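You operate a simulated robot arm through the tools that you are given. There is no shell and no other tool. Be economical: measure what you need, move in short steps, check, and stop when the job is done.

Carry out the task below with a simulated robot arm. There is one attempt and no reset: what you move stays moved.

TASK
Clamp the dusty blue sheet in the width jig, wipe it and lay it on the light panel.
Fine: close the jig slide on it first; wipe with the teal pad till no dust shows; pad back in its place, slide open again, no sheet marked. Set down upright: teal pad. What is to be rubbed or washed off counts as gone when no trace of it is left.

Only the result counts: the job must be done as asked and must still hold three seconds after the hand-in. Knocking over, shifting, dropping, spilling or breaking anything else fails it. Flat cloth is picked up by pressing the open fingertips on it (5 to 10 N) and closing them slowly along it; thin cloth reads only 2 to 8 mm in the jaws.

THE ROBOT
A 6-joint arm with a two-finger parallel gripper, fixed in place. Base frame: the origin is at the foot of the arm, x ahead of it, y to its left, z up; the work surface is at about z = 880. Lengths are in mm, angles in degrees, forces in N, time in s.
With the tool pointing down near the work surface it reaches from about 260 to 660 mm from the base axis. Its first joint turns from -66.0 to 66.0 degrees. Payload 2.9 kg.
The TCP is the grasp point between the finger pads, 30 mm short of the fingertips. In the tool frame z runs along the fingers and y along their closing line. Largest opening 110 mm; finger width 20, thickness 10; the body of the gripper, 48 by 112 mm, starts 55 mm behind the TCP.
Orientation is that of the tool frame in the base frame, as [roll, pitch, yaw] about the fixed x, y, z axes, in that order (R = Rz(yaw) Ry(pitch) Rx(roll)). With the fingers straight down and closing along the base's y, the tool's x points along the base's -x, its y along +y and its z along -z.

THE INTERFACE
- The arm moves only by the tool move_arm. Its argument "plan" is a list of rows, each a list of 3 entries, a list of its own where there are three numbers: the turn, a rotation vector about the base's x, y, z in degrees, then the shift along the base's x, y, z in mm, then the finger opening in mm, from 0 to 110. In form: [[[wx, wy, wz], [tx, ty, tz], jaw], ...]. A call has 1 to 10 rows; each row is the pose to reach, as a shift and turn from the pose commanded when the call began. Rows are played at 5 a second. More than 50 mm and 8.6 degrees between two rows, or a gripper value outside its range, and nothing of the call is played. A pose out of reach is approached as far as the arm can. The call stops where the force on the tool passes 70 N (or 10 N more than at its start, if that is more) or the arm is blocked; 0.2 s more then pass. Each finger travels about 108 mm/s and halts on what it meets, pressing with about 32 N; the grip force reading is that of the motor and also rises with nothing between the fingers. The clock runs only during rows and for 0.2 s after the last one: add rows that repeat a pose to give the fingers time. It gives the time, the measured TCP pose, the force on the tool (base axes), the opening and the grip force at its end, in the units of the frame above (readings bear some noise), with the torque about the TCP (base axes, N m) and any sound that the robot's microphone picked up.
- Cameras (640 x 400 px; columns grow to the right, rows downward): "scene" is fixed at [70.5, 425.4, 1407.9]; the picture's right is [-0.85, -0.52, 0.00], its down [-0.23, 0.37, -0.90] and it looks along [0.47, -0.77, -0.43] (base axes); focal length 350 px, centre (320, 200). "wrist" rides on the gripper at [72, 17, -103] in the tool frame; the picture's right is [-0.23, 0.97, 0.00], its down [-0.76, -0.18, -0.62] and it looks along [-0.61, -0.14, 0.78] (tool axes); focal length 222 px, centre (320, 200).
- camera(camera): a new picture of that camera. The clock stands still meanwhile.
- probe_pixels(camera, pixels): for up to 12 pixels [column, row] of the newest picture of that camera ("zoom" is the newest enlarged one), the place [x, y, z] in the base frame of the surface seen there, good to about 2 mm, but the place of the scene camera against the robot may be out by one fixed shift of up to 18 mm in any direction. The clock stands still meanwhile.
- zoom(camera, box): a new picture of the part [left, top, right, bottom] of that camera's present view, enlarged. The clock stands still meanwhile.
- close_job(): hands the job in; it is judged then, once.

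Go step by step. Measure first, check grasps and placings, and put right what went wrong. The budget is 80 turns and 46 pictures, counting those below and the enlarged ones. Unless the task says otherwise, let go and move clear before handing in, and close with one line.

The tools are called after ">>>" as a command line: name --argument value ..., lists and objects as JSON in quotes. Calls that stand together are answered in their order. move_arm: Moves the arm, as the interface text tells. Its arguments: {"type":"object","properties":{"plan":{"type":"array","items":{"type":"array"}}},"required":["plan"]} The other tools are called the same way: camera (camera) takes a picture; probe_pixels (camera, pixels) gives the place of the surface under pixels of a picture; zoom (camera, box) takes an enlarged picture of a part of a camera's view; close_job () hands the job in.

At the start:

```text
time: 0.0
ee_pos: [285.1, -358.8, 1208.0]
orientation: [179.9, 0.0, -180.0]
contact_force: [0.0, -0.7, -0.4]
torque: [-0.01, 0.0, 0.0]
finger_gap: 110.3
finger_force: 0.1
```

scene: 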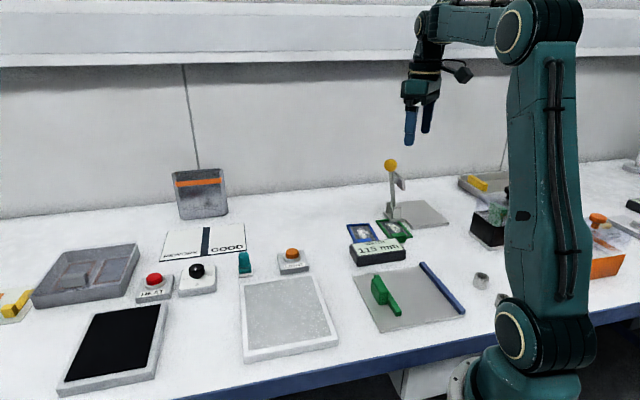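
wrist: 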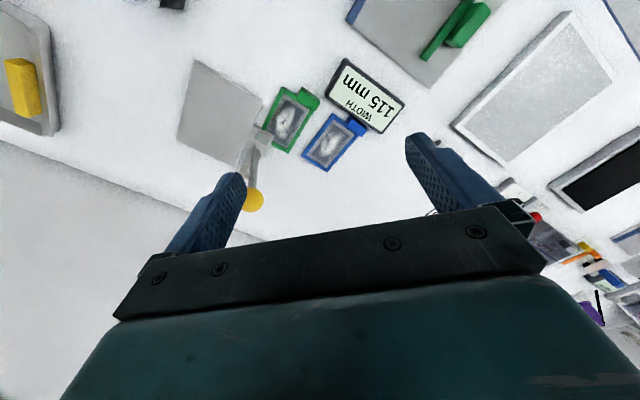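

The scene shows blue and green framed sheets near (362,233) and (395,230), a green slide jig near (410,297), and candidate panels at (290,317) and (115,345). I'll zoom in to identify the parts.

>>> zoom --camera "scene" --box '[330, 150, 530, 340]'

>>> zoom --camera "scene" --box '[130, 160, 350, 370]'

>>> zoom --camera "scene" --box '[0, 220, 200, 400]'

```text
2.11 times, centred on (430, 245) of scene
```

zoom: 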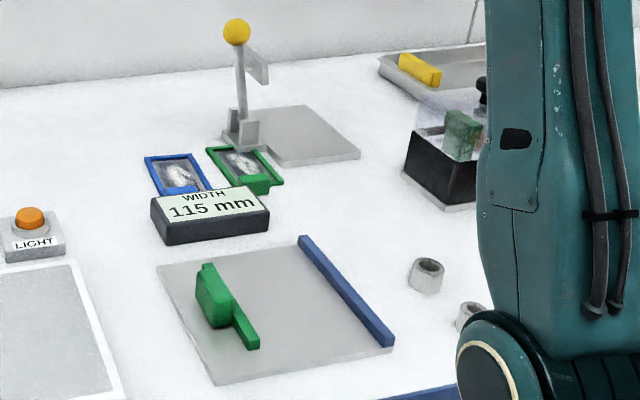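

```text
1.90 times, centred on (240, 265) of scene
```

zoom: 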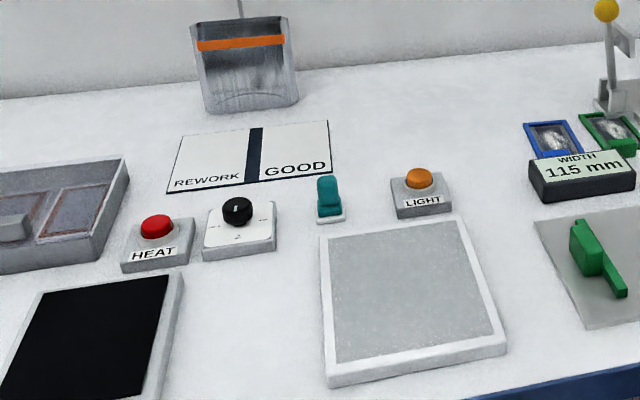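

```text
2.22 times, centred on (100, 310) of scene
```

zoom: 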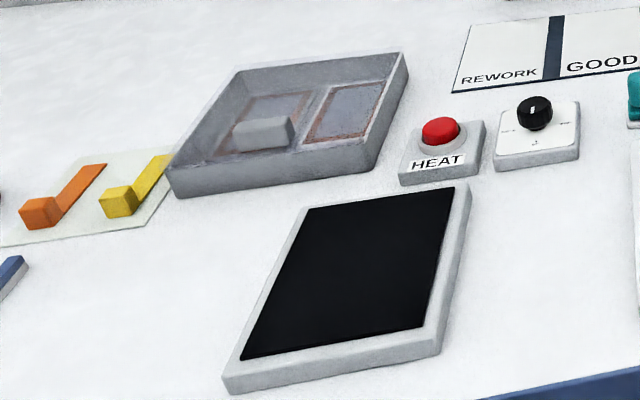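

The blue framed sheet shows at zoom (178,175) and the teal pad stands at scene (244,262). I'll zoom the wrist view and probe positions.

>>> zoom --camera "wrist" --box '[170, 0, 490, 200]'

>>> probe_pixels --camera "wrist" --pixels '[[303, 157], [330, 172], [330, 114], [357, 127], [365, 132], [325, 145], [452, 125], [507, 166], [612, 72], [570, 12], [465, 25], [425, 50]]'

>>> probe_pixels --camera "scene" --pixels '[[244, 256], [244, 270], [240, 277], [252, 276], [353, 269], [381, 331], [465, 312], [424, 263], [376, 277], [398, 311], [384, 300], [443, 288]]'

```text
2.00 times, centred on (330, 100) of wrist
```

zoom: 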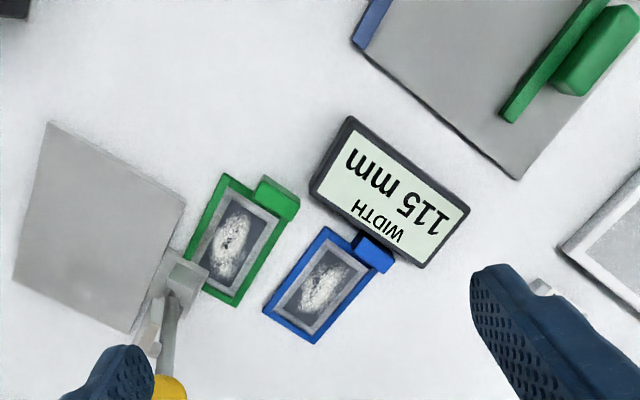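

```text
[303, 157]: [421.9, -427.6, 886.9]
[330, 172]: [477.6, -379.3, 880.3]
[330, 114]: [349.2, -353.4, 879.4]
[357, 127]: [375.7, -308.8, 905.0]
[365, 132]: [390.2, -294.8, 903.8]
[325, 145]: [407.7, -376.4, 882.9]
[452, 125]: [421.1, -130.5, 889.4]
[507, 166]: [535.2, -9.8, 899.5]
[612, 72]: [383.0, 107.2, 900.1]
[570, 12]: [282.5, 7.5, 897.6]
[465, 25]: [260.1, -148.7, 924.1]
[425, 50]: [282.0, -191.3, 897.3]
```

```text
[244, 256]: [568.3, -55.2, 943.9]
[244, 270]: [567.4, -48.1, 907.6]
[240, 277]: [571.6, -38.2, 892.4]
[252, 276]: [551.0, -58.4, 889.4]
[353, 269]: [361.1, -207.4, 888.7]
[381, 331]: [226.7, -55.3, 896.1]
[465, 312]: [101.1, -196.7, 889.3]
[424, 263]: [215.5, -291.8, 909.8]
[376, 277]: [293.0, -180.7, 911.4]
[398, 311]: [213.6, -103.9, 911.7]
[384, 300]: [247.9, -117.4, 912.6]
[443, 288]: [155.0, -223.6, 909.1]
```

The latest zoom shows the blue sheet, its tab at zoom (372,252) and the green slide at the top right. I'll probe those from the zoom for precision.

>>> probe_pixels --camera "zoom" --pixels '[[325, 231], [266, 309], [311, 340], [358, 236], [393, 257], [383, 270], [353, 247], [375, 278], [320, 288], [290, 290], [462, 210], [318, 185]]'

>>> probe_pixels --camera "zoom" --pixels '[[610, 8], [636, 22], [580, 92], [556, 75], [503, 110], [514, 121], [570, 35], [519, 178], [366, 45], [385, 3], [355, 35], [600, 50]]'

```text
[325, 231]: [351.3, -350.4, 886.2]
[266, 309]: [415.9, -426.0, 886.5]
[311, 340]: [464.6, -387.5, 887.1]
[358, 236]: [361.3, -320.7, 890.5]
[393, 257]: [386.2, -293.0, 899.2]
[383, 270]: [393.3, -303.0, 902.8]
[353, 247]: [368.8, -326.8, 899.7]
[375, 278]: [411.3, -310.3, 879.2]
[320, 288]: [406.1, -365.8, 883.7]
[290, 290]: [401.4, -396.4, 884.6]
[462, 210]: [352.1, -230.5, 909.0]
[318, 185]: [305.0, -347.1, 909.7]
```

```text
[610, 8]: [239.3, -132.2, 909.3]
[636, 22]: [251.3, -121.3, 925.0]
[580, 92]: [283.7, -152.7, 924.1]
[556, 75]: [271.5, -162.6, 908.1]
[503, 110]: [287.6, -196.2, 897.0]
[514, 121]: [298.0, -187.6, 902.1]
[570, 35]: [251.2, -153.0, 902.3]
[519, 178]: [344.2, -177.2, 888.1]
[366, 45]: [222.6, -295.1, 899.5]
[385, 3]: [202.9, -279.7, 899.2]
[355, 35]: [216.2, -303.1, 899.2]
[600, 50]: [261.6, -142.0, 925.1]
```

The sheet measures about 100 x 62 mm, with its tab on the short side near (377,-312). The slide handle is near (265,-140) and the gap to the fence is about 115. I'll move in for a closer look, with the wrist turned -50°.

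>>> move_arm --plan '[[[0, 0, -7], [8, 15, -14], 110], [[0, 0, -14], [16, 31, -30], 110], [[0, 0, -21], [24, 47, -46], 110], [[0, 0, -28], [32, 63, -62], 110], [[0, 0, -35], [40, 79, -78], 110], [[0, 0, -42], [48, 95, -94], 110], [[0, 0, -50], [55, 109, -108], 110]]'

>>> camera --camera "wrist"

```text
time: 1.6
ee_pos: [339.5, -251.9, 1101.3]
orientation: [180.0, 0.0, 129.9]
contact_force: [1.0, 0.6, -0.6]
torque: [0.0, 0.02, -0.01]
finger_gap: 109.9
finger_force: 0.1
```

```text
39 pictures are left
```

wrist: 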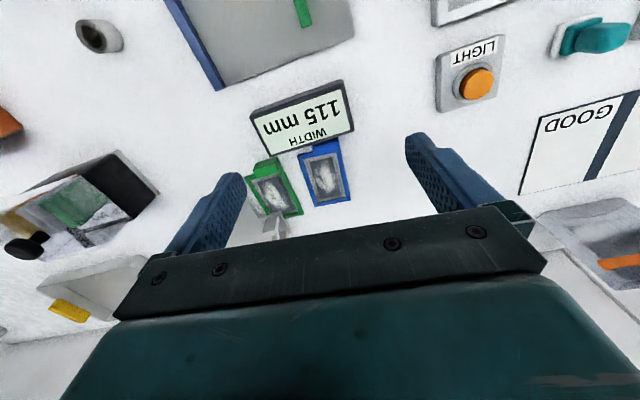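

The display hides the tab from this side, around (305,145). I'll turn the wrist 180° to look from the far side, which also tests the wrist's range.

>>> move_arm --plan '[[[0, 0, 8], [5, -10, 0], 110], [[0, 0, 16], [10, -20, 0], 110], [[0, 0, 24], [15, -30, 0], 110], [[0, 0, 32], [20, -40, 0], 110], [[0, 0, 40], [25, -50, 0], 110], [[0, 0, 48], [30, -60, 0], 110], [[0, 0, 56], [30, -60, 0], 110], [[0, 0, 64], [30, -60, 0], 110], [[0, 0, 72], [30, -60, 0], 110], [[0, 0, 80], [30, -60, 0], 110]]'

>>> move_arm --plan '[[[0, 0, 8], [0, 0, 0], 110], [[0, 0, 16], [0, 0, 0], 110], [[0, 0, 24], [0, 0, 0], 110], [[0, 0, 32], [0, 0, 0], 110], [[0, 0, 40], [0, 0, 0], 110], [[0, 0, 48], [0, 0, 0], 110], [[0, 0, 56], [0, 0, 0], 110], [[0, 0, 64], [0, 0, 0], 110], [[0, 0, 72], [0, 0, 0], 110], [[0, 0, 80], [0, 0, 0], 110]]'

>>> camera --camera "wrist"

```text
time: 3.8
ee_pos: [370.0, -310.0, 1100.7]
orientation: [179.9, 0.0, -149.9]
contact_force: [-0.5, 0.2, -0.5]
torque: [0.0, 0.01, 0.01]
finger_gap: 110.1
finger_force: 0.1
```

```text
time: 6.0
ee_pos: [369.9, -310.0, 1100.8]
orientation: [-180.0, -0.1, -69.7]
contact_force: [0.1, -0.3, 0.1]
torque: [-0.03, 0.02, -0.04]
finger_gap: 110.0
finger_force: 0.1
```

```text
38 pictures are left
```

wrist: 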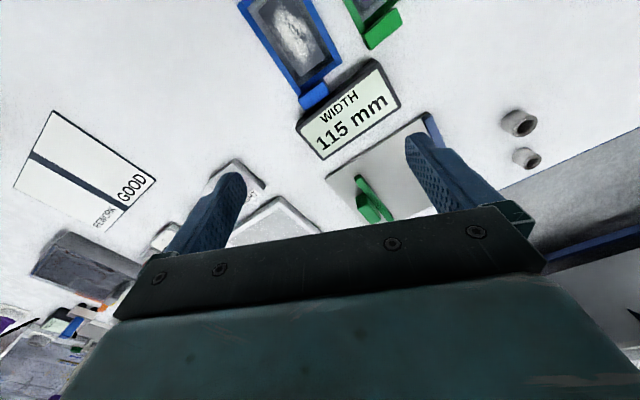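

Turning the wrist works fine (yaw is now -70). The tab at (313,96) and the sheets are visible, so I'll zoom and probe.

>>> zoom --camera "wrist" --box '[220, 0, 460, 150]'

```text
2.67 times, centred on (340, 75) of wrist
```

zoom: 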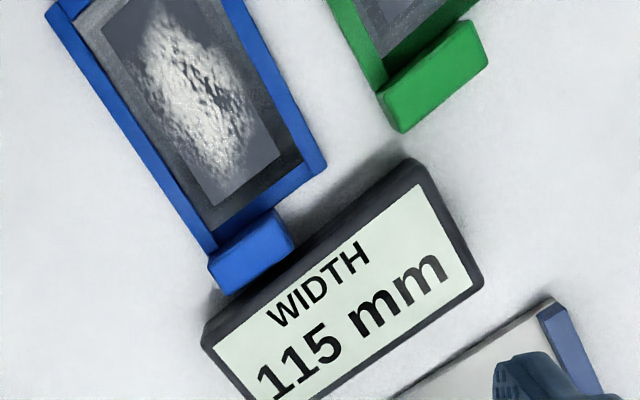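

>>> probe_pixels --camera "zoom" --pixels '[[212, 262], [274, 212], [292, 240], [226, 290], [250, 250], [205, 328], [408, 165], [213, 252], [325, 168], [50, 12], [300, 228], [230, 322]]'

>>> probe_pixels --camera "wrist" --pixels '[[359, 180], [371, 221], [385, 218], [356, 190], [375, 200], [329, 173], [440, 150], [430, 117], [424, 117]]'

```text
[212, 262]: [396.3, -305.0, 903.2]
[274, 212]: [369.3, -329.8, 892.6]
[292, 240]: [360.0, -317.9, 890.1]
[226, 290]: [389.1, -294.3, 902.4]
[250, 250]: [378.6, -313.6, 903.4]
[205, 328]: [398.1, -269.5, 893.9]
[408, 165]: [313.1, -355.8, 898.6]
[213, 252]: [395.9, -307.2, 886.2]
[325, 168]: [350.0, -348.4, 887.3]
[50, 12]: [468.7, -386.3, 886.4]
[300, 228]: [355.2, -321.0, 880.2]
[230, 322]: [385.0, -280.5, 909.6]
```

```text
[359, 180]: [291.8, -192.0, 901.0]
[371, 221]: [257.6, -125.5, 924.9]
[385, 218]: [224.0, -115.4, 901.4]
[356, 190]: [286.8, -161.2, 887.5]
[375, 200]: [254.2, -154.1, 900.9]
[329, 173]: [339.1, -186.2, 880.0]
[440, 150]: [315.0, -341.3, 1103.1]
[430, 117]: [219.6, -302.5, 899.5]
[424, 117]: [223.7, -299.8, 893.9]
```

The tab sits at the left end of the short side: centre about (379.5,-314), top z 903, roughly 35 x 13, with about 8 mm to the display. I'll check where the yellow lever stands before descending, and probe the scene for calibration.

>>> camera --camera "scene"

>>> probe_pixels --camera "scene" --pixels '[[390, 165], [394, 195], [400, 183], [350, 246], [404, 241], [270, 283], [244, 362], [337, 346], [313, 277], [291, 250]]'

```text
36 pictures are left
```

scene: 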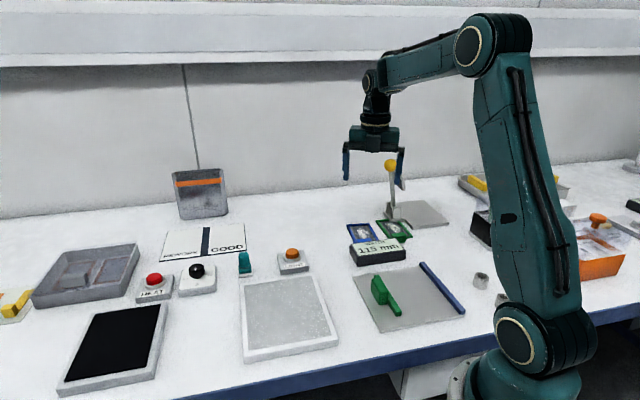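

```text
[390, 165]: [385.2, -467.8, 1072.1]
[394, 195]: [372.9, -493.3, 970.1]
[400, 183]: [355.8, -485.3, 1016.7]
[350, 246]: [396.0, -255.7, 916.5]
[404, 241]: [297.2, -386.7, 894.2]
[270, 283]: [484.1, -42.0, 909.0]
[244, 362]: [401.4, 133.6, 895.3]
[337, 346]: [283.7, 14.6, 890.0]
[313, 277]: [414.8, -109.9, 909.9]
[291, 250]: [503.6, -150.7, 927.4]
```

The ball is clear at about (385,-480). I'll turn to align with the tab, set the jaw to 60 and descend to z 955 for a check.

>>> move_arm --plan '[[[0, 0, 7], [3, -1, -20], 60], [[0, 0, 14], [6, -3, -50], 60], [[0, 0, 21.2], [9.6, -4.2, -80], 60], [[0, 0, 21.2], [9.6, -4.2, -115], 60], [[0, 0, 21.2], [9.6, -4.2, -146], 60], [[0, 0, 21.2], [9.6, -4.2, -146], 60]]'

>>> camera --camera "wrist"

```text
time: 7.4
ee_pos: [382.3, -315.0, 955.8]
orientation: [180.0, -0.1, -48.6]
contact_force: [-0.4, 0.1, 1.0]
torque: [-0.01, -0.01, 0.01]
finger_gap: 59.9
finger_force: 0.0
```

```text
35 pictures are left
```

wrist: 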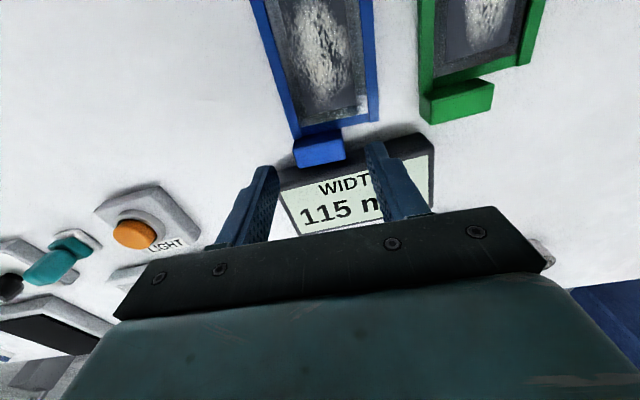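

The fingertips at (268,168) and (372,145) straddle the tab at (320,150). I'll probe to check the alignment.

>>> probe_pixels --camera "wrist" --pixels '[[296, 148], [342, 139], [346, 158], [300, 165], [296, 140], [379, 120], [276, 170], [366, 144], [282, 174], [428, 140], [262, 168]]'

```text
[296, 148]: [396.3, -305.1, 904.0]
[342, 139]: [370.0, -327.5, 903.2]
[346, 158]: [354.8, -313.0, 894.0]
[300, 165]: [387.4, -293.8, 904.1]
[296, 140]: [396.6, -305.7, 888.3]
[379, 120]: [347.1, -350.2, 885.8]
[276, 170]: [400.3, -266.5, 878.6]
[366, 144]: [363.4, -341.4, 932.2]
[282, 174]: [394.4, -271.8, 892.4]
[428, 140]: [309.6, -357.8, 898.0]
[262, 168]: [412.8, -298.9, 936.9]
```

>>> move_arm --plan '[[[0, 0, 0], [-1, 3, -8], 60], [[0, 0, 0], [-1, 3, -14], 60], [[0, 0, 0], [-1, 3, -14], 60]]'

```text
time: 8.2
ee_pos: [378.3, -310.5, 942.4]
orientation: [180.0, 0.1, -48.7]
contact_force: [0.1, 0.6, -0.1]
torque: [0.0, 0.03, 0.0]
finger_gap: 59.8
finger_force: 0.1
```

Alignment is good, about 7 mm out from the frame edge. I'll descend to z 920 and close on the tab.

>>> move_arm --plan '[[[0, 0, 0], [0.5, -0.5, -10], 60], [[0, 0, 0], [0.5, -0.5, -18], 60], [[0, 0, 0], [0.5, -0.5, -22.5], 60], [[0, 0, 0], [0.5, -0.5, -22.5], 50], [[0, 0, 0], [0.5, -0.5, -22.5], 40], [[0, 0, 0], [0.5, -0.5, -22.5], 30], [[0, 0, 0], [0.5, -0.5, -22.5], 30]]'

>>> camera --camera "wrist"

```text
time: 9.8
ee_pos: [379.2, -310.8, 919.0]
orientation: [180.0, 0.0, -48.8]
contact_force: [-0.6, 0.1, -0.4]
torque: [0.04, -0.01, -0.02]
finger_gap: 39.1
finger_force: 31.3
```

```text
34 pictures are left
```

wrist: 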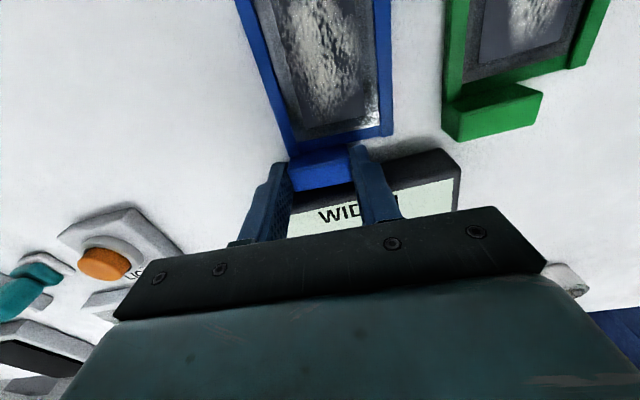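

The jaws stopped at 39 mm on the tab with 31 N. I'll lift straight up and check.

>>> move_arm --plan '[[[0, 0, 0], [0, 0, 10], 30], [[0, 0, 0], [0, 0, 30], 30], [[0, 0, 0], [0, 0, 60], 30], [[0, 0, 0], [0, 0, 100], 30], [[0, 0, 0], [0, 0, 100], 30]]'

>>> camera --camera "wrist"

```text
time: 11.0
ee_pos: [379.7, -310.1, 1019.7]
orientation: [-180.0, -0.1, -48.7]
contact_force: [0.7, 0.0, -0.2]
torque: [0.0, 0.0, 0.0]
finger_gap: 38.9
finger_force: 32.4
```

```text
33 pictures are left
```

wrist: 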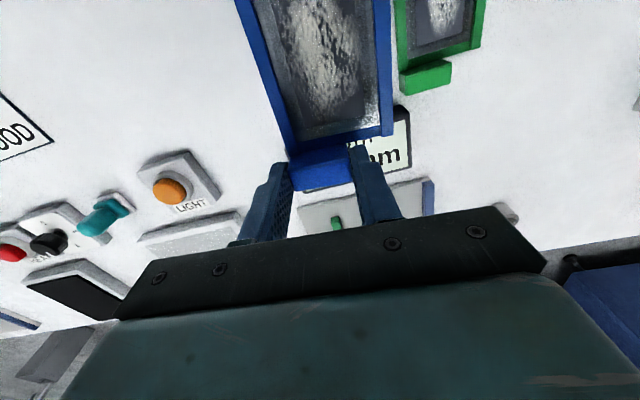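

The sheet is held level. Before going to the jig I need its exact geometry, so I'll zoom the scene camera on it.

>>> zoom --camera "scene" --box '[340, 230, 480, 340]'

```text
3.64 times, centred on (410, 285) of scene
```

zoom: 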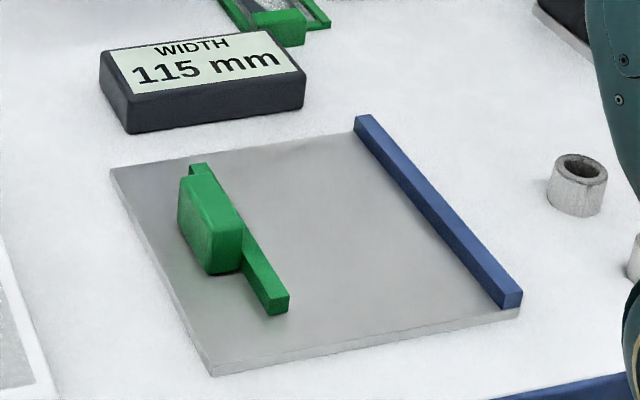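

>>> probe_pixels --camera "zoom" --pixels '[[360, 122], [507, 299], [505, 305], [357, 133], [372, 116], [203, 165], [284, 298], [195, 170], [113, 170], [213, 372], [515, 316], [275, 312]]'

>>> probe_pixels --camera "zoom" --pixels '[[187, 178], [218, 180], [239, 228], [210, 240], [183, 225], [208, 268], [240, 260], [128, 130], [304, 75], [300, 200], [380, 300], [260, 230]]'

```text
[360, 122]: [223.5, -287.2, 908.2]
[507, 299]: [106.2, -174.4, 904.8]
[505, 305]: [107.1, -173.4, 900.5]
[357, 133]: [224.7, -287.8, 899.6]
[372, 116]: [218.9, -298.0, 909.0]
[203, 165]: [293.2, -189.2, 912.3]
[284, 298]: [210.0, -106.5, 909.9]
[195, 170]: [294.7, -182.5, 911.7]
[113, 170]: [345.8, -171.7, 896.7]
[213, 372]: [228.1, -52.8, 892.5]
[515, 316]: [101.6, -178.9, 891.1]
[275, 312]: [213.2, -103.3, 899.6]
```

```text
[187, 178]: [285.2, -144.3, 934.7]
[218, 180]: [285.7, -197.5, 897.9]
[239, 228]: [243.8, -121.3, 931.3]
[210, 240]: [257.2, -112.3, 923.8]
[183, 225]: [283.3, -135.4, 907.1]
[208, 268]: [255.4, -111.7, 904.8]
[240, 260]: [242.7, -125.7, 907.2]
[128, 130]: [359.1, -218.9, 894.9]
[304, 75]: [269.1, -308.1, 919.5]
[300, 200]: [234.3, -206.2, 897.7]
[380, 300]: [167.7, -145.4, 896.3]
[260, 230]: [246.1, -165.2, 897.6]
```

The jig axes lie at 45°: fence inner face at x+y≈-72, slide face at x+y≈91, plate top z≈888. I'll carry the sheet over with the wrist turned back 176°, so the tab points outward.

>>> move_arm --plan '[[[0, 0, -8], [-10, 4, 10], 30], [[0, 0, -16], [-25, 9, 20], 30], [[0, 0, -24], [-40, 15, 20], 30], [[0, 0, -32], [-55, 20, 20], 30], [[0, 0, -40], [-70, 26, 20], 30], [[0, 0, -48], [-85, 31, 20], 30], [[0, 0, -56], [-100, 37, 20], 30], [[0, 0, -64], [-115, 42, 20], 30], [[0, 0, -72], [-130, 48, 20], 30], [[0, 0, -80], [-146.4, 54.2, 20], 30]]'

>>> move_arm --plan '[[[0, 0, -8], [0, 0, 0], 30], [[0, 0, -16], [0, 0, 0], 30], [[0, 0, -24], [0, 0, 0], 30], [[0, 0, -32], [0, 0, 0], 30], [[0, 0, -40], [0, 0, 0], 30], [[0, 0, -48], [0, 0, 0], 30], [[0, 0, -56], [0, 0, 0], 30], [[0, 0, -64], [0, 0, 0], 30], [[0, 0, -72], [0, 0, 0], 30], [[0, 0, -80], [0, 0, 0], 30]]'

>>> move_arm --plan '[[[0, 0, -8], [0, 0, 0], 30], [[0, 0, -16.3], [0, 0, -10], 30], [[0, 0, -16.3], [0, 0, -40], 30], [[0, 0, -16.3], [0, 0, -70], 30], [[0, 0, -16.3], [0, 0, -70], 30]]'

>>> camera --camera "wrist"

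>>> camera --camera "scene"

```text
time: 13.2
ee_pos: [232.7, -258.4, 1039.8]
orientation: [180.0, -0.1, -129.0]
contact_force: [0.1, -0.7, -0.3]
torque: [0.05, -0.04, 0.04]
finger_gap: 39.4
finger_force: 31.8
```

```text
time: 15.4
ee_pos: [232.6, -257.8, 1038.5]
orientation: [179.9, 0.0, 151.1]
contact_force: [0.0, -0.3, -0.2]
torque: [-0.01, 0.01, 0.01]
finger_gap: 39.2
finger_force: 31.9
```

```text
time: 16.6
ee_pos: [232.5, -258.2, 966.6]
orientation: [-180.0, 0.0, 134.8]
contact_force: [-0.3, 0.0, -0.2]
torque: [-0.02, 0.0, -0.01]
finger_gap: 38.9
finger_force: 32.0
```

```text
31 pictures are left
```

wrist: 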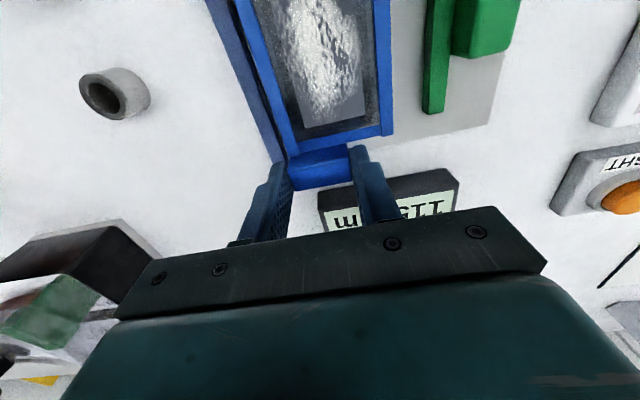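

```text
30 pictures are left
```

scene: 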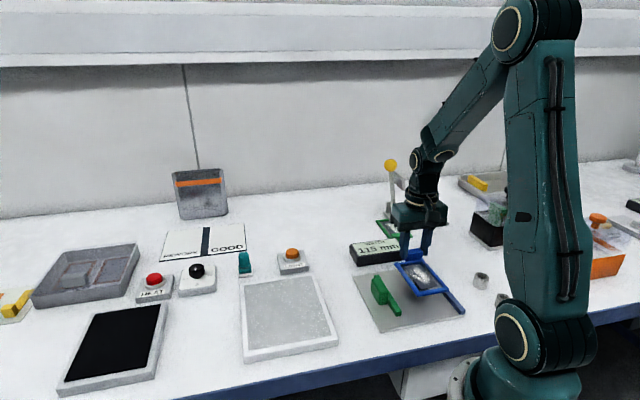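

The sheet hangs over the plate. I'll probe its corners, the fence and the slide to check clearance.

>>> probe_pixels --camera "wrist" --pixels '[[288, 152], [392, 134], [275, 157], [268, 130], [240, 50], [424, 112], [432, 20], [285, 155], [215, 5], [242, 5], [383, 5], [440, 125]]'

```text
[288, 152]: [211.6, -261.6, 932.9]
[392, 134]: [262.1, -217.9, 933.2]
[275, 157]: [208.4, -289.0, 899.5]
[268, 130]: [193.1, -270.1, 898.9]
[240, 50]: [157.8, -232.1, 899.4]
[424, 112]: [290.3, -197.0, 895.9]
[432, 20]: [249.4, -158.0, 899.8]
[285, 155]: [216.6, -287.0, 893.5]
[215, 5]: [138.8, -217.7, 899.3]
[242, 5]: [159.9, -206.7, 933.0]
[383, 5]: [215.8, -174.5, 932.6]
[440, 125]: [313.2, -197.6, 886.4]
```

The fence-side gap is about 15 mm. I'll shift 6 mm toward the slide for finger room and lower.

>>> move_arm --plan '[[[0, 0, 0], [4.5, 4.5, -10], 30], [[0, 0, 0], [4.5, 4.5, -30], 30], [[0, 0, 0], [4.5, 4.5, -36], 30], [[0, 0, 0], [4.5, 4.5, -38], 30], [[0, 0, 0], [4.5, 4.5, -39], 30]]'

```text
time: 17.8
ee_pos: [237.9, -252.9, 928.9]
orientation: [-180.0, 0.0, 134.8]
contact_force: [-0.3, -0.3, -1.5]
torque: [-0.03, -0.01, -0.01]
finger_gap: 39.0
finger_force: 32.2
```

>>> move_arm --plan '[[[0, 0, 0], [0, 0, -1], 30], [[0, 0, 0], [0, 0, -2], 30]]'

>>> zoom --camera "scene" --box '[340, 230, 480, 340]'

```text
time: 18.4
ee_pos: [238.6, -252.8, 928.5]
orientation: [180.0, -0.1, 134.9]
contact_force: [0.6, 0.4, -0.3]
torque: [0.0, 0.0, -0.03]
finger_gap: 39.1
finger_force: 32.4
```

```text
3.64 times, centred on (410, 285) of scene
```

zoom: 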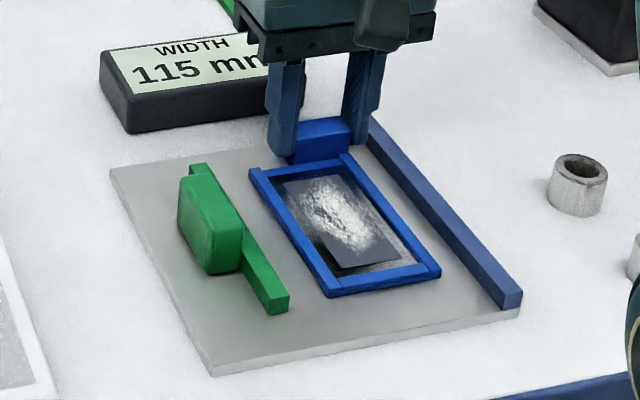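

Nearly down, with little contact force yet. I'll lower a touch more.

>>> move_arm --plan '[[[0, 0, 0], [0, 0, -1], 30], [[0, 0, 0], [0, 0, -1], 30]]'

>>> move_arm --plan '[[[0, 0, 0], [0, 0, -1], 30], [[0, 0, 0], [0, 0, -1], 30]]'

```text
time: 19.0
ee_pos: [237.8, -253.7, 926.8]
orientation: [180.0, 0.1, 134.9]
contact_force: [1.7, 0.0, 12.6]
torque: [0.54, 0.46, -0.02]
finger_gap: 39.1
finger_force: 31.9
```

```text
time: 19.6
ee_pos: [237.7, -253.6, 924.5]
orientation: [179.9, 0.2, 135.1]
contact_force: [0.0, 5.1, 26.9]
torque: [0.16, 0.01, -0.02]
finger_gap: 38.6
finger_force: 31.9
```

Contact reached (27 N). I'll ease up 1.5 mm, open slightly and rise.

>>> move_arm --plan '[[[0, 0, 0], [0, 0, 1.5], 30], [[0, 0, 0], [0, 0, 1.5], 42], [[0, 0, 0], [0, 0, 1.5], 46], [[0, 0, 0], [0, 0, 1.5], 46], [[0, 0, 0], [0, 0, 15], 46], [[0, 0, 0], [0, 0, 45], 46], [[0, 0, 0], [0, 0, 85], 46]]'

>>> camera --camera "wrist"

```text
time: 21.2
ee_pos: [237.7, -254.5, 1011.1]
orientation: [180.0, 0.0, 134.9]
contact_force: [0.5, 0.1, -0.7]
torque: [0.02, 0.01, -0.02]
finger_gap: 45.6
finger_force: 0.0
```

```text
28 pictures are left
```

wrist: 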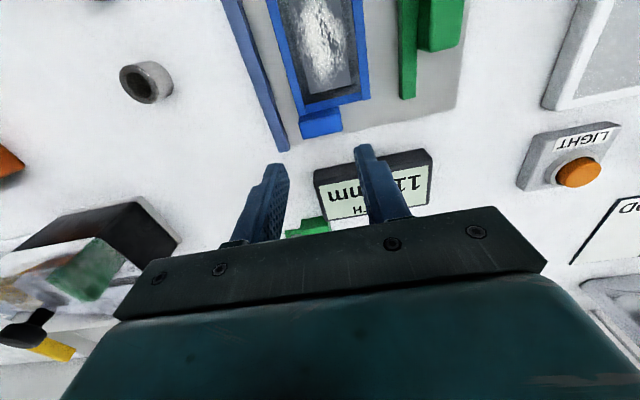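

The sheet lies on the plate and the fingers are clear. Next I'll go above the slide handle at about (263,-138), keeping the same yaw.

>>> move_arm --plan '[[[0, 0, 0], [8, 38, 0], 60], [[0, 0, 0], [17, 77, 0], 60], [[0, 0, 0], [25.7, 116.3, 0], 60], [[0, 0, 0], [25.7, 116.3, -30], 60], [[0, 0, 0], [25.7, 116.3, -45], 60], [[0, 0, 0], [25.7, 116.3, -45], 60]]'

>>> camera --camera "wrist"

```text
time: 22.6
ee_pos: [263.4, -135.6, 965.6]
orientation: [-180.0, 0.0, 135.0]
contact_force: [-0.5, -0.4, 0.4]
torque: [0.01, -0.02, 0.0]
finger_gap: 60.0
finger_force: 0.0
```

```text
27 pictures are left
```

wrist: 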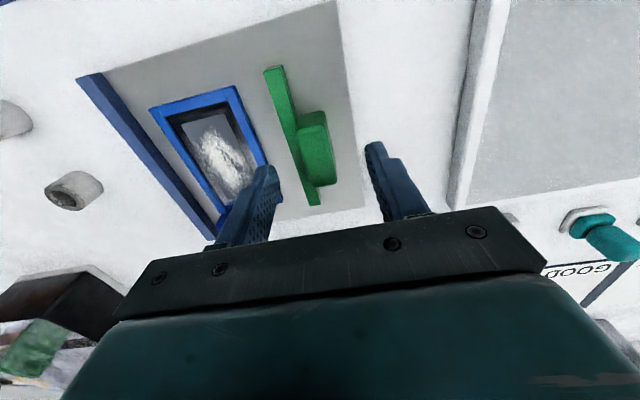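

>>> probe_pixels --camera "wrist" --pixels '[[301, 117], [324, 113], [333, 181], [315, 186], [301, 130], [265, 70], [318, 203], [308, 200], [278, 68], [272, 165], [370, 145], [237, 86]]'

```text
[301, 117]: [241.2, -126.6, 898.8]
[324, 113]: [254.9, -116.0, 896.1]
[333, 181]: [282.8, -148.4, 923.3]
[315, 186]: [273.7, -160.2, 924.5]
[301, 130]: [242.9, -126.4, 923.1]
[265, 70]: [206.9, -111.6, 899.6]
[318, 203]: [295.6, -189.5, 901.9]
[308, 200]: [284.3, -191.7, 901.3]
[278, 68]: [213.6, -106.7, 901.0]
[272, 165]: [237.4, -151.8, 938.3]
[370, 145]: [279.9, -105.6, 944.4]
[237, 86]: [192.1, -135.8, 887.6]
```

The handle centre is (263.5,-138), which matches. I'll descend and grip it, keeping the tips above the bar.

>>> move_arm --plan '[[[0, 0, 0], [-0.7, -1.5, -12], 60], [[0, 0, 0], [-0.7, -1.5, -24], 60], [[0, 0, 0], [-0.7, -1.5, -28], 60], [[0, 0, 0], [-0.7, -1.5, -28], 45], [[0, 0, 0], [-0.7, -1.5, -28], 30], [[0, 0, 0], [-0.7, -1.5, -28], 20], [[0, 0, 0], [-0.7, -1.5, -28], 10], [[0, 0, 0], [-0.7, -1.5, -28], 10]]'

```text
time: 24.4
ee_pos: [263.4, -138.6, 937.5]
orientation: [180.0, 0.0, 135.0]
contact_force: [0.6, -0.1, -6.9]
torque: [-0.15, -0.17, 0.04]
finger_gap: 21.3
finger_force: 45.0
```

Gripped the handle at 21 mm. I'll push toward the fence 28 mm in small steps.

>>> move_arm --plan '[[[0, 0, 0], [-3, -3, 0], 10], [[0, 0, 0], [-6, -6, 0], 10], [[0, 0, 0], [-9, -9, 0], 10], [[0, 0, 0], [-12, -12, 0], 10], [[0, 0, 0], [-15, -15, 0], 10], [[0, 0, 0], [-18, -18, 0], 10], [[0, 0, 0], [-20, -20, 0], 10]]'

>>> zoom --camera "scene" --box '[340, 230, 480, 340]'

```text
time: 26.0
ee_pos: [241.8, -158.5, 937.3]
orientation: [-180.0, 0.0, 135.0]
contact_force: [8.0, -7.1, -34.1]
torque: [-0.48, -0.52, 0.07]
finger_gap: 21.2
finger_force: 45.1
```

```text
3.64 times, centred on (410, 285) of scene
```

zoom: 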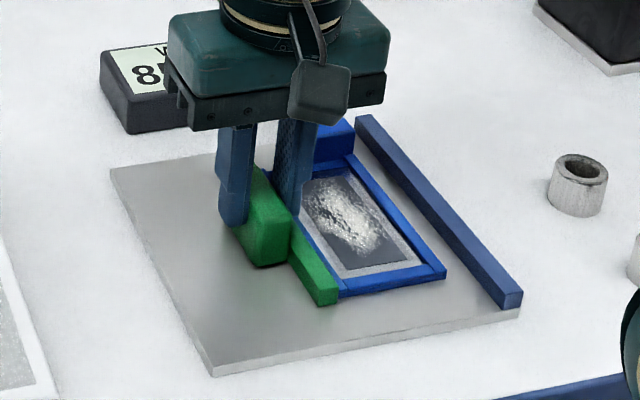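

The slide has met the sheet (display about 87) and everything is aligned. I'll continue toward 62, lowering 1 mm to relieve the vertical load.

>>> move_arm --plan '[[[0, 0, 0], [-2, -2, -0.7], 10], [[0, 0, 0], [-5, -5, -1], 10], [[0, 0, 0], [-8, -8, -1], 10], [[0, 0, 0], [-11, -11, -1], 10], [[0, 0, 0], [-13, -13, -1], 10], [[0, 0, 0], [-14, -14, -1], 10]]'

>>> zoom --camera "scene" --box '[340, 230, 480, 340]'

```text
time: 27.4
ee_pos: [230.4, -171.0, 936.6]
orientation: [179.6, 0.2, 135.3]
contact_force: [19.2, 25.2, 30.7]
torque: [0.09, 0.02, -0.65]
finger_gap: 21.5
finger_force: 45.2
```

```text
3.64 times, centred on (410, 285) of scene
```

zoom: 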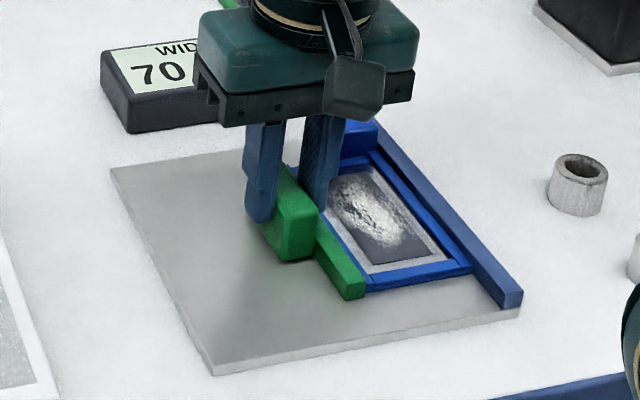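

The display reads 70 and pushing force rose to about 32 N: the sheet is pressed between slide and fence. I'll release the handle and rise to inspect.

>>> move_arm --plan '[[[0, 0, 0], [1, 1, 0], 22], [[0, 0, 0], [1, 1, 0], 32], [[0, 0, 0], [1, 1, 0], 42], [[0, 0, 0], [1, 1, 15], 42], [[0, 0, 0], [1, 1, 45], 42], [[0, 0, 0], [1, 1, 90], 60], [[0, 0, 0], [1, 1, 130], 60], [[0, 0, 0], [1, 1, 130], 60]]'

>>> camera --camera "wrist"

>>> zoom --camera "scene" --box '[340, 230, 480, 340]'

```text
time: 29.2
ee_pos: [228.0, -172.5, 1063.9]
orientation: [180.0, 0.0, 134.9]
contact_force: [-0.2, 0.9, -0.6]
torque: [0.0, 0.03, 0.01]
finger_gap: 59.8
finger_force: 0.1
```

```text
24 pictures are left
```

wrist: 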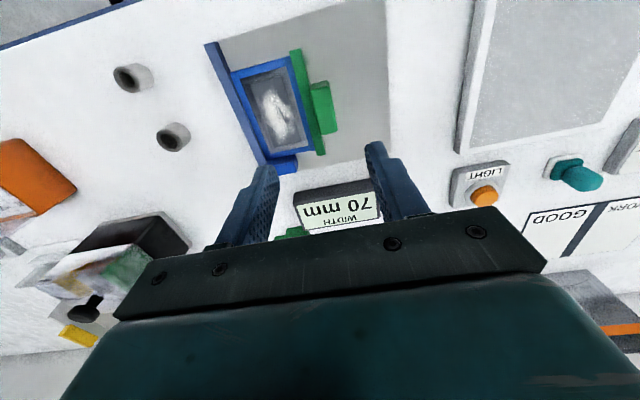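

```text
3.64 times, centred on (410, 285) of scene
```

zoom: 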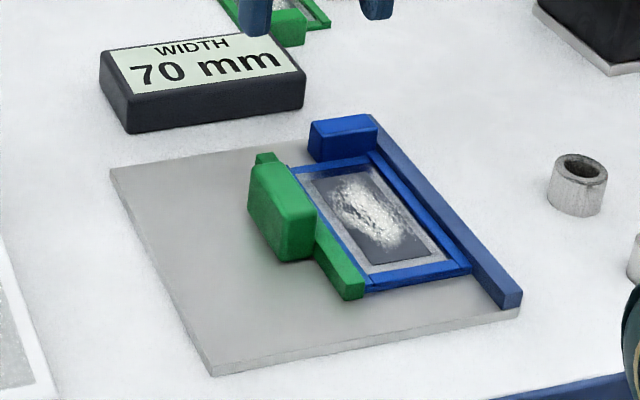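

The sheet is clamped flush, display 70 mm. Now I'll probe the clamped sheet's glass, and the teal pad at wrist (575,172).

>>> probe_pixels --camera "wrist" --pixels '[[233, 74], [288, 58], [311, 147], [267, 160], [245, 82], [287, 71], [300, 140], [270, 148], [262, 80], [293, 137], [281, 162], [298, 157]]'

>>> zoom --camera "wrist" --box '[440, 100, 640, 225]'

>>> probe_pixels --camera "zoom" --pixels '[[330, 190], [345, 235], [375, 190], [400, 180], [440, 260], [480, 290], [495, 250], [510, 270], [430, 200], [350, 210], [385, 290], [460, 220]]'

```text
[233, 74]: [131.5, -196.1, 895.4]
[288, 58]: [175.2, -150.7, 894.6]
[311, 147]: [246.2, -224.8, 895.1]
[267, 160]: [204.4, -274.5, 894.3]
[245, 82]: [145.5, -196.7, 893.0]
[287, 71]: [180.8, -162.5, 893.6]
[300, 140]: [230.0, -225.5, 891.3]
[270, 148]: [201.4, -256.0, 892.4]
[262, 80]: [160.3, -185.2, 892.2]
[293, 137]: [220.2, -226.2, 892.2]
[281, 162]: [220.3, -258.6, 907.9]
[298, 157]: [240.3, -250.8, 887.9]
```

```text
3.20 times, centred on (540, 162) of wrist
```

zoom: 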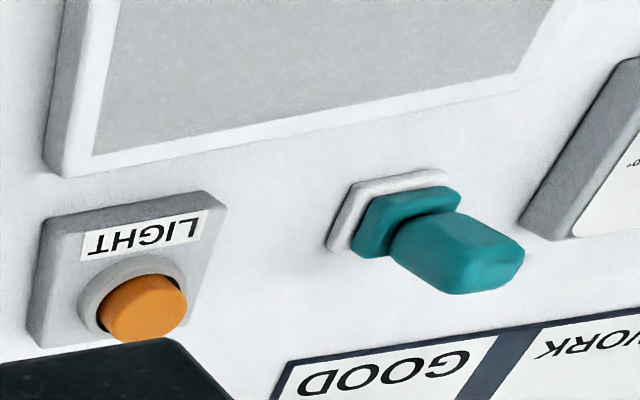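

```text
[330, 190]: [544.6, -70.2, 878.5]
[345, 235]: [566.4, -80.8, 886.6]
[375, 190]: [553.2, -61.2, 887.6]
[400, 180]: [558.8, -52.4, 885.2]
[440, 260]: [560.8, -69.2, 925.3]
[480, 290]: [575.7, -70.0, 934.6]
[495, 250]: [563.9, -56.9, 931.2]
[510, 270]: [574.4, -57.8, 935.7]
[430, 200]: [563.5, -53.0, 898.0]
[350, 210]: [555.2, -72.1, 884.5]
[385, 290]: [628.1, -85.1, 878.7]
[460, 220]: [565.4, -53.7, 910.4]
```

The glass centre is about (190,-210) at z≈892, with the frame at 895. I'll move over to inspect the teal pad near (567,-62).

>>> move_arm --plan '[[[0, 0, 6], [34, 14, 5], 60], [[0, 0, 12], [68, 28, 5], 60], [[0, 0, 18], [102, 42, 5], 60], [[0, 0, 24], [136, 56, 5], 60], [[0, 0, 30], [170, 70, 5], 60], [[0, 0, 36], [205, 84, 5], 60], [[0, 0, 41], [240, 98, 5], 60], [[0, 0, 45], [272, 110, 5], 60], [[0, 0, 45], [272, 110, 5], 60]]'

>>> zoom --camera "wrist" --box '[220, 0, 420, 180]'

```text
time: 31.2
ee_pos: [502.5, -58.4, 1071.6]
orientation: [179.9, 0.0, -180.0]
contact_force: [-1.2, 0.1, 0.8]
torque: [0.04, -0.01, 0.0]
finger_gap: 60.2
finger_force: 0.1
```

```text
2.22 times, centred on (320, 90) of wrist
```

zoom: 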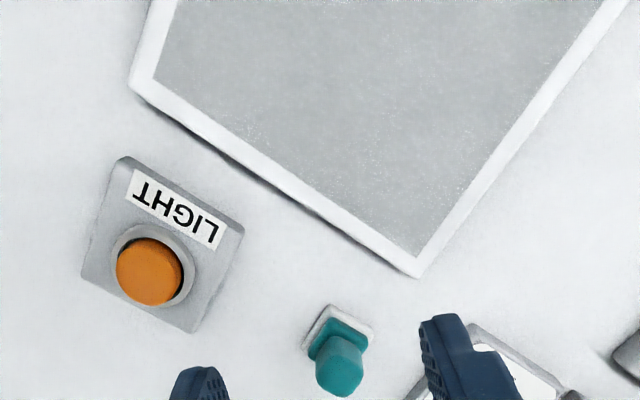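

>>> probe_pixels --camera "zoom" --pixels '[[329, 307], [373, 330], [303, 350], [330, 318], [368, 340], [310, 355], [318, 370], [362, 370], [340, 385], [345, 345], [320, 340], [357, 350]]'

>>> probe_pixels --camera "zoom" --pixels '[[130, 80], [416, 270], [155, 78], [418, 252], [300, 100], [480, 190], [615, 20], [420, 150], [165, 10], [560, 20]]'

```text
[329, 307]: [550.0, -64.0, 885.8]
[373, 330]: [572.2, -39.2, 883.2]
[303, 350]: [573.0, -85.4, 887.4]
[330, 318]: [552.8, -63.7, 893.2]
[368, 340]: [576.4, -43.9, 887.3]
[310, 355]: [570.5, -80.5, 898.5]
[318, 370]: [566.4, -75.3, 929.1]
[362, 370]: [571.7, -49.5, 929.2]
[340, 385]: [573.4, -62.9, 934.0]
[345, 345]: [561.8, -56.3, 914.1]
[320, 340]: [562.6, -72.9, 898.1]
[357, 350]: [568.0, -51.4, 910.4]
```

```text
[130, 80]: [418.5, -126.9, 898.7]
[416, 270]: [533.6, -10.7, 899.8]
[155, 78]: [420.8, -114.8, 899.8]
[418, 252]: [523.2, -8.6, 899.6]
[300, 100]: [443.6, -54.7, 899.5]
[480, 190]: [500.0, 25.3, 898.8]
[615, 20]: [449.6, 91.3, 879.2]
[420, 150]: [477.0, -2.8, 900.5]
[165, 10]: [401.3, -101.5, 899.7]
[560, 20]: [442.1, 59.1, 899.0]
```

The panel top is flat at z≈899.5. The pad base is a 32 mm square at 45°, centred about (572.5,-62), with the handle top at 936. I'll turn to yaw 135 and come above it.

>>> move_arm --plan '[[[0, 0, -8], [14, -1, -20], 60], [[0, 0, -16], [28, -2, -40], 60], [[0, 0, -24], [42, -3, -60], 60], [[0, 0, -32], [56, -3.5, -80], 60], [[0, 0, -40], [70, -3.6, -92], 60], [[0, 0, -45], [70, -3.6, -98], 60], [[0, 0, -45], [70, -3.6, -98], 60]]'

>>> zoom --camera "wrist" --box '[220, 60, 440, 220]'

>>> probe_pixels --camera "zoom" --pixels '[[280, 200], [320, 200], [360, 200], [320, 160], [320, 240], [280, 240], [360, 240], [300, 280], [340, 120], [300, 120]]'

```text
time: 32.8
ee_pos: [572.2, -63.7, 975.4]
orientation: [-180.0, 0.0, 134.9]
contact_force: [-0.6, 0.5, 0.2]
torque: [-0.01, -0.02, 0.0]
finger_gap: 59.7
finger_force: 0.1
```

```text
2.50 times, centred on (330, 140) of wrist
```

zoom: 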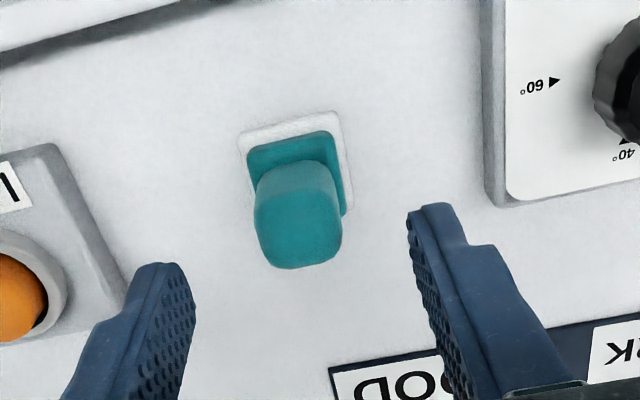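

```text
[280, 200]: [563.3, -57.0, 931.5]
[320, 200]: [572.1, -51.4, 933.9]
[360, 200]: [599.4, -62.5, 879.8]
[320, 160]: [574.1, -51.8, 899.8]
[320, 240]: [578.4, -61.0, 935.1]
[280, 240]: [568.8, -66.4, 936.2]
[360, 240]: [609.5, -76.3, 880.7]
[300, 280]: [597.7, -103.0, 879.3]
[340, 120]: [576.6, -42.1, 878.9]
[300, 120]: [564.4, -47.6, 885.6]
```

The handle sits centred between the fingers (zoom 298,225), width ≈22. I'll check the light box and knob box clearance before descending.

>>> probe_pixels --camera "zoom" --pixels '[[60, 150], [118, 280], [90, 215], [495, 205], [488, 120], [510, 195]]'

```text
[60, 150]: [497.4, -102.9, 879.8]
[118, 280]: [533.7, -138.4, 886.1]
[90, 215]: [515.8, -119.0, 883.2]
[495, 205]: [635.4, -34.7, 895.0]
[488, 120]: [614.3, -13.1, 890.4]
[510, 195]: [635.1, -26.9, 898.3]
```

Clearances are fine (over 20 mm). I'll descend and grip the pad handle.

>>> move_arm --plan '[[[0, 0, 0], [0.7, 0.9, -15], 50], [[0, 0, 0], [0.7, 0.9, -32], 50], [[0, 0, 0], [0.7, 0.9, -42], 50], [[0, 0, 0], [0.7, 0.9, -42], 38], [[0, 0, 0], [0.7, 0.9, -42], 28], [[0, 0, 0], [0.7, 0.9, -42], 20], [[0, 0, 0], [0.7, 0.9, -42], 12], [[0, 0, 0], [0.7, 0.9, -42], 12]]'

```text
time: 34.6
ee_pos: [572.7, -64.3, 933.1]
orientation: [-180.0, 0.0, 135.0]
contact_force: [0.0, 0.7, 0.6]
torque: [0.01, 0.04, 0.02]
finger_gap: 24.3
finger_force: 31.6
```

Gripped the pad (24 mm). Lifting it and carrying it toward the jig.

>>> move_arm --plan '[[[0, 0, 0], [0, 0, 20], 12], [[0, 0, 0], [0, 0, 60], 12], [[0, 0, 0], [-20, -8, 95], 12], [[0, 0, 0], [-60, -23, 95], 12], [[0, 0, 0], [-100, -38, 95], 12], [[0, 0, 0], [-145, -56, 95], 12], [[0, 0, 0], [-190, -73, 95], 12], [[0, 0, 0], [-235, -90, 95], 12], [[0, 0, 0], [-275, -106, 95], 12], [[0, 0, 0], [-315, -121, 95], 12]]'

>>> move_arm --plan '[[[0, 0, 0], [-35, -13, 0], 12], [[0, 0, 0], [-68, -26, 0], 12], [[0, 0, 0], [-68, -26, -30], 12], [[0, 0, 0], [-68, -26, -60], 12], [[0, 0, 0], [-68, -26, -60], 12]]'

>>> camera --camera "wrist"

```text
time: 36.8
ee_pos: [256.3, -186.7, 1023.7]
orientation: [-180.0, -0.1, 135.0]
contact_force: [-1.0, 0.3, 0.0]
torque: [0.01, -0.02, 0.03]
finger_gap: 24.7
finger_force: 32.0
```

```text
time: 38.0
ee_pos: [189.3, -213.8, 965.5]
orientation: [-180.0, 0.0, 135.1]
contact_force: [0.2, 0.4, -0.8]
torque: [-0.01, 0.03, -0.02]
finger_gap: 25.0
finger_force: 31.8
```

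```text
19 pictures are left
```

wrist: 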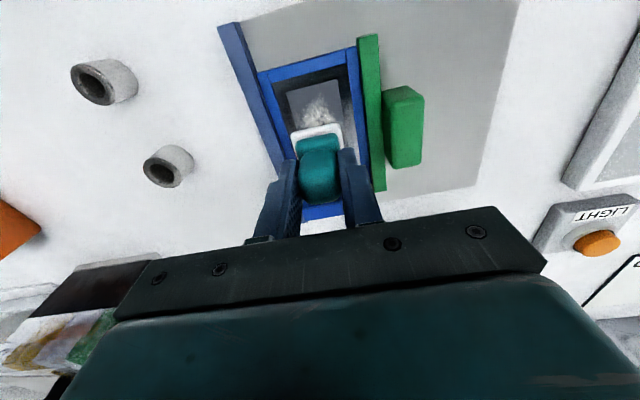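

>>> probe_pixels --camera "wrist" --pixels '[[273, 85], [345, 66], [288, 95], [334, 80], [291, 132], [341, 122], [346, 152], [299, 158], [260, 73], [356, 48], [284, 130], [347, 130]]'

>>> zoom --camera "wrist" --box '[240, 30, 400, 150]'

```text
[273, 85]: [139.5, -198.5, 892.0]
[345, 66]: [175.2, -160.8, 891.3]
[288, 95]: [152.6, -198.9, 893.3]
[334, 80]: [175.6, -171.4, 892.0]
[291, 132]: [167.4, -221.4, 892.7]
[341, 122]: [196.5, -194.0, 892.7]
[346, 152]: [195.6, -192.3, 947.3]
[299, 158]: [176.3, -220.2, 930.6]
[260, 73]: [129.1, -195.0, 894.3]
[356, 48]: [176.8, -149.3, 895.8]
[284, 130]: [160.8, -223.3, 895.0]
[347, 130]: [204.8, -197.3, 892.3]
```

```text
3.33 times, centred on (320, 90) of wrist
```

zoom: 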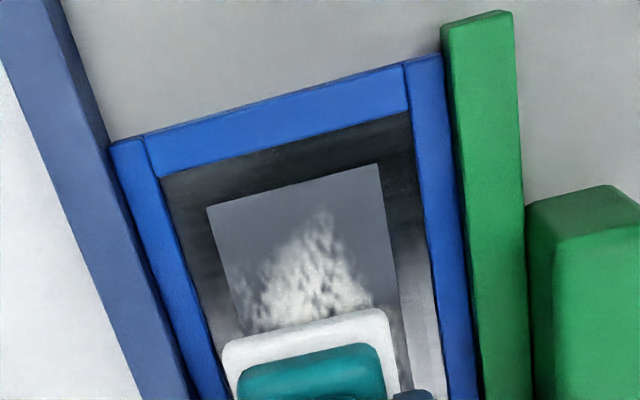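

The glass inside the frame spans about 52 x 84 mm, centred at (187,-209), with the dust in the middle. I'll lower the pad to find contact.

>>> move_arm --plan '[[[0, 0, 0], [-2.5, 4, -12], 12], [[0, 0, 0], [-2.5, 4, -18], 12], [[0, 0, 0], [-2.5, 4, -20], 12], [[0, 0, 0], [-2.5, 4, -20], 12]]'

```text
time: 39.0
ee_pos: [186.6, -207.9, 945.9]
orientation: [180.0, 0.0, 134.9]
contact_force: [0.1, -0.1, 0.0]
torque: [0.0, 0.0, 0.02]
finger_gap: 24.7
finger_force: 32.0
```

>>> move_arm --plan '[[[0, 0, 0], [0, 0, -1], 12], [[0, 0, 0], [0, 0, -1.5], 12], [[0, 0, 0], [0, 0, -1.5], 12]]'

```text
time: 39.8
ee_pos: [187.3, -209.3, 944.5]
orientation: [179.9, 0.0, 135.0]
contact_force: [1.2, -0.7, -0.2]
torque: [0.01, 0.01, -0.02]
finger_gap: 24.4
finger_force: 32.6
```

>>> move_arm --plan '[[[0, 0, 0], [0, 0, -0.8], 12], [[0, 0, 0], [0, 0, -1.2], 12], [[0, 0, 0], [0, 0, -1.2], 12]]'

```text
time: 40.6
ee_pos: [186.3, -207.9, 943.6]
orientation: [180.0, 0.1, 135.0]
contact_force: [-1.9, 2.7, 24.8]
torque: [0.21, 0.06, -0.02]
finger_gap: 24.5
finger_force: 32.1
```

Contact, about 25 N. I'll ease up 0.6 mm and stroke along the long axis within the frame.

>>> move_arm --plan '[[[0, 0, 0], [0, 0, 0.6], 12], [[0, 0, 0], [-8, 8, 0.6], 12], [[0, 0, 0], [-16, 16, 0.6], 12], [[0, 0, 0], [-8, 8, 0.6], 12], [[0, 0, 0], [0, 0, 0.6], 12], [[0, 0, 0], [8, -8, 0.6], 12], [[0, 0, 0], [16, -16, 0.6], 12], [[0, 0, 0], [8, -8, 0.6], 12], [[0, 0, 0], [0, 0, 0.6], 12]]'

```text
time: 42.6
ee_pos: [186.7, -207.1, 944.1]
orientation: [-179.9, -0.1, 134.9]
contact_force: [0.4, 0.9, -0.4]
torque: [-0.01, -0.01, 0.01]
finger_gap: 24.3
finger_force: 32.3
```

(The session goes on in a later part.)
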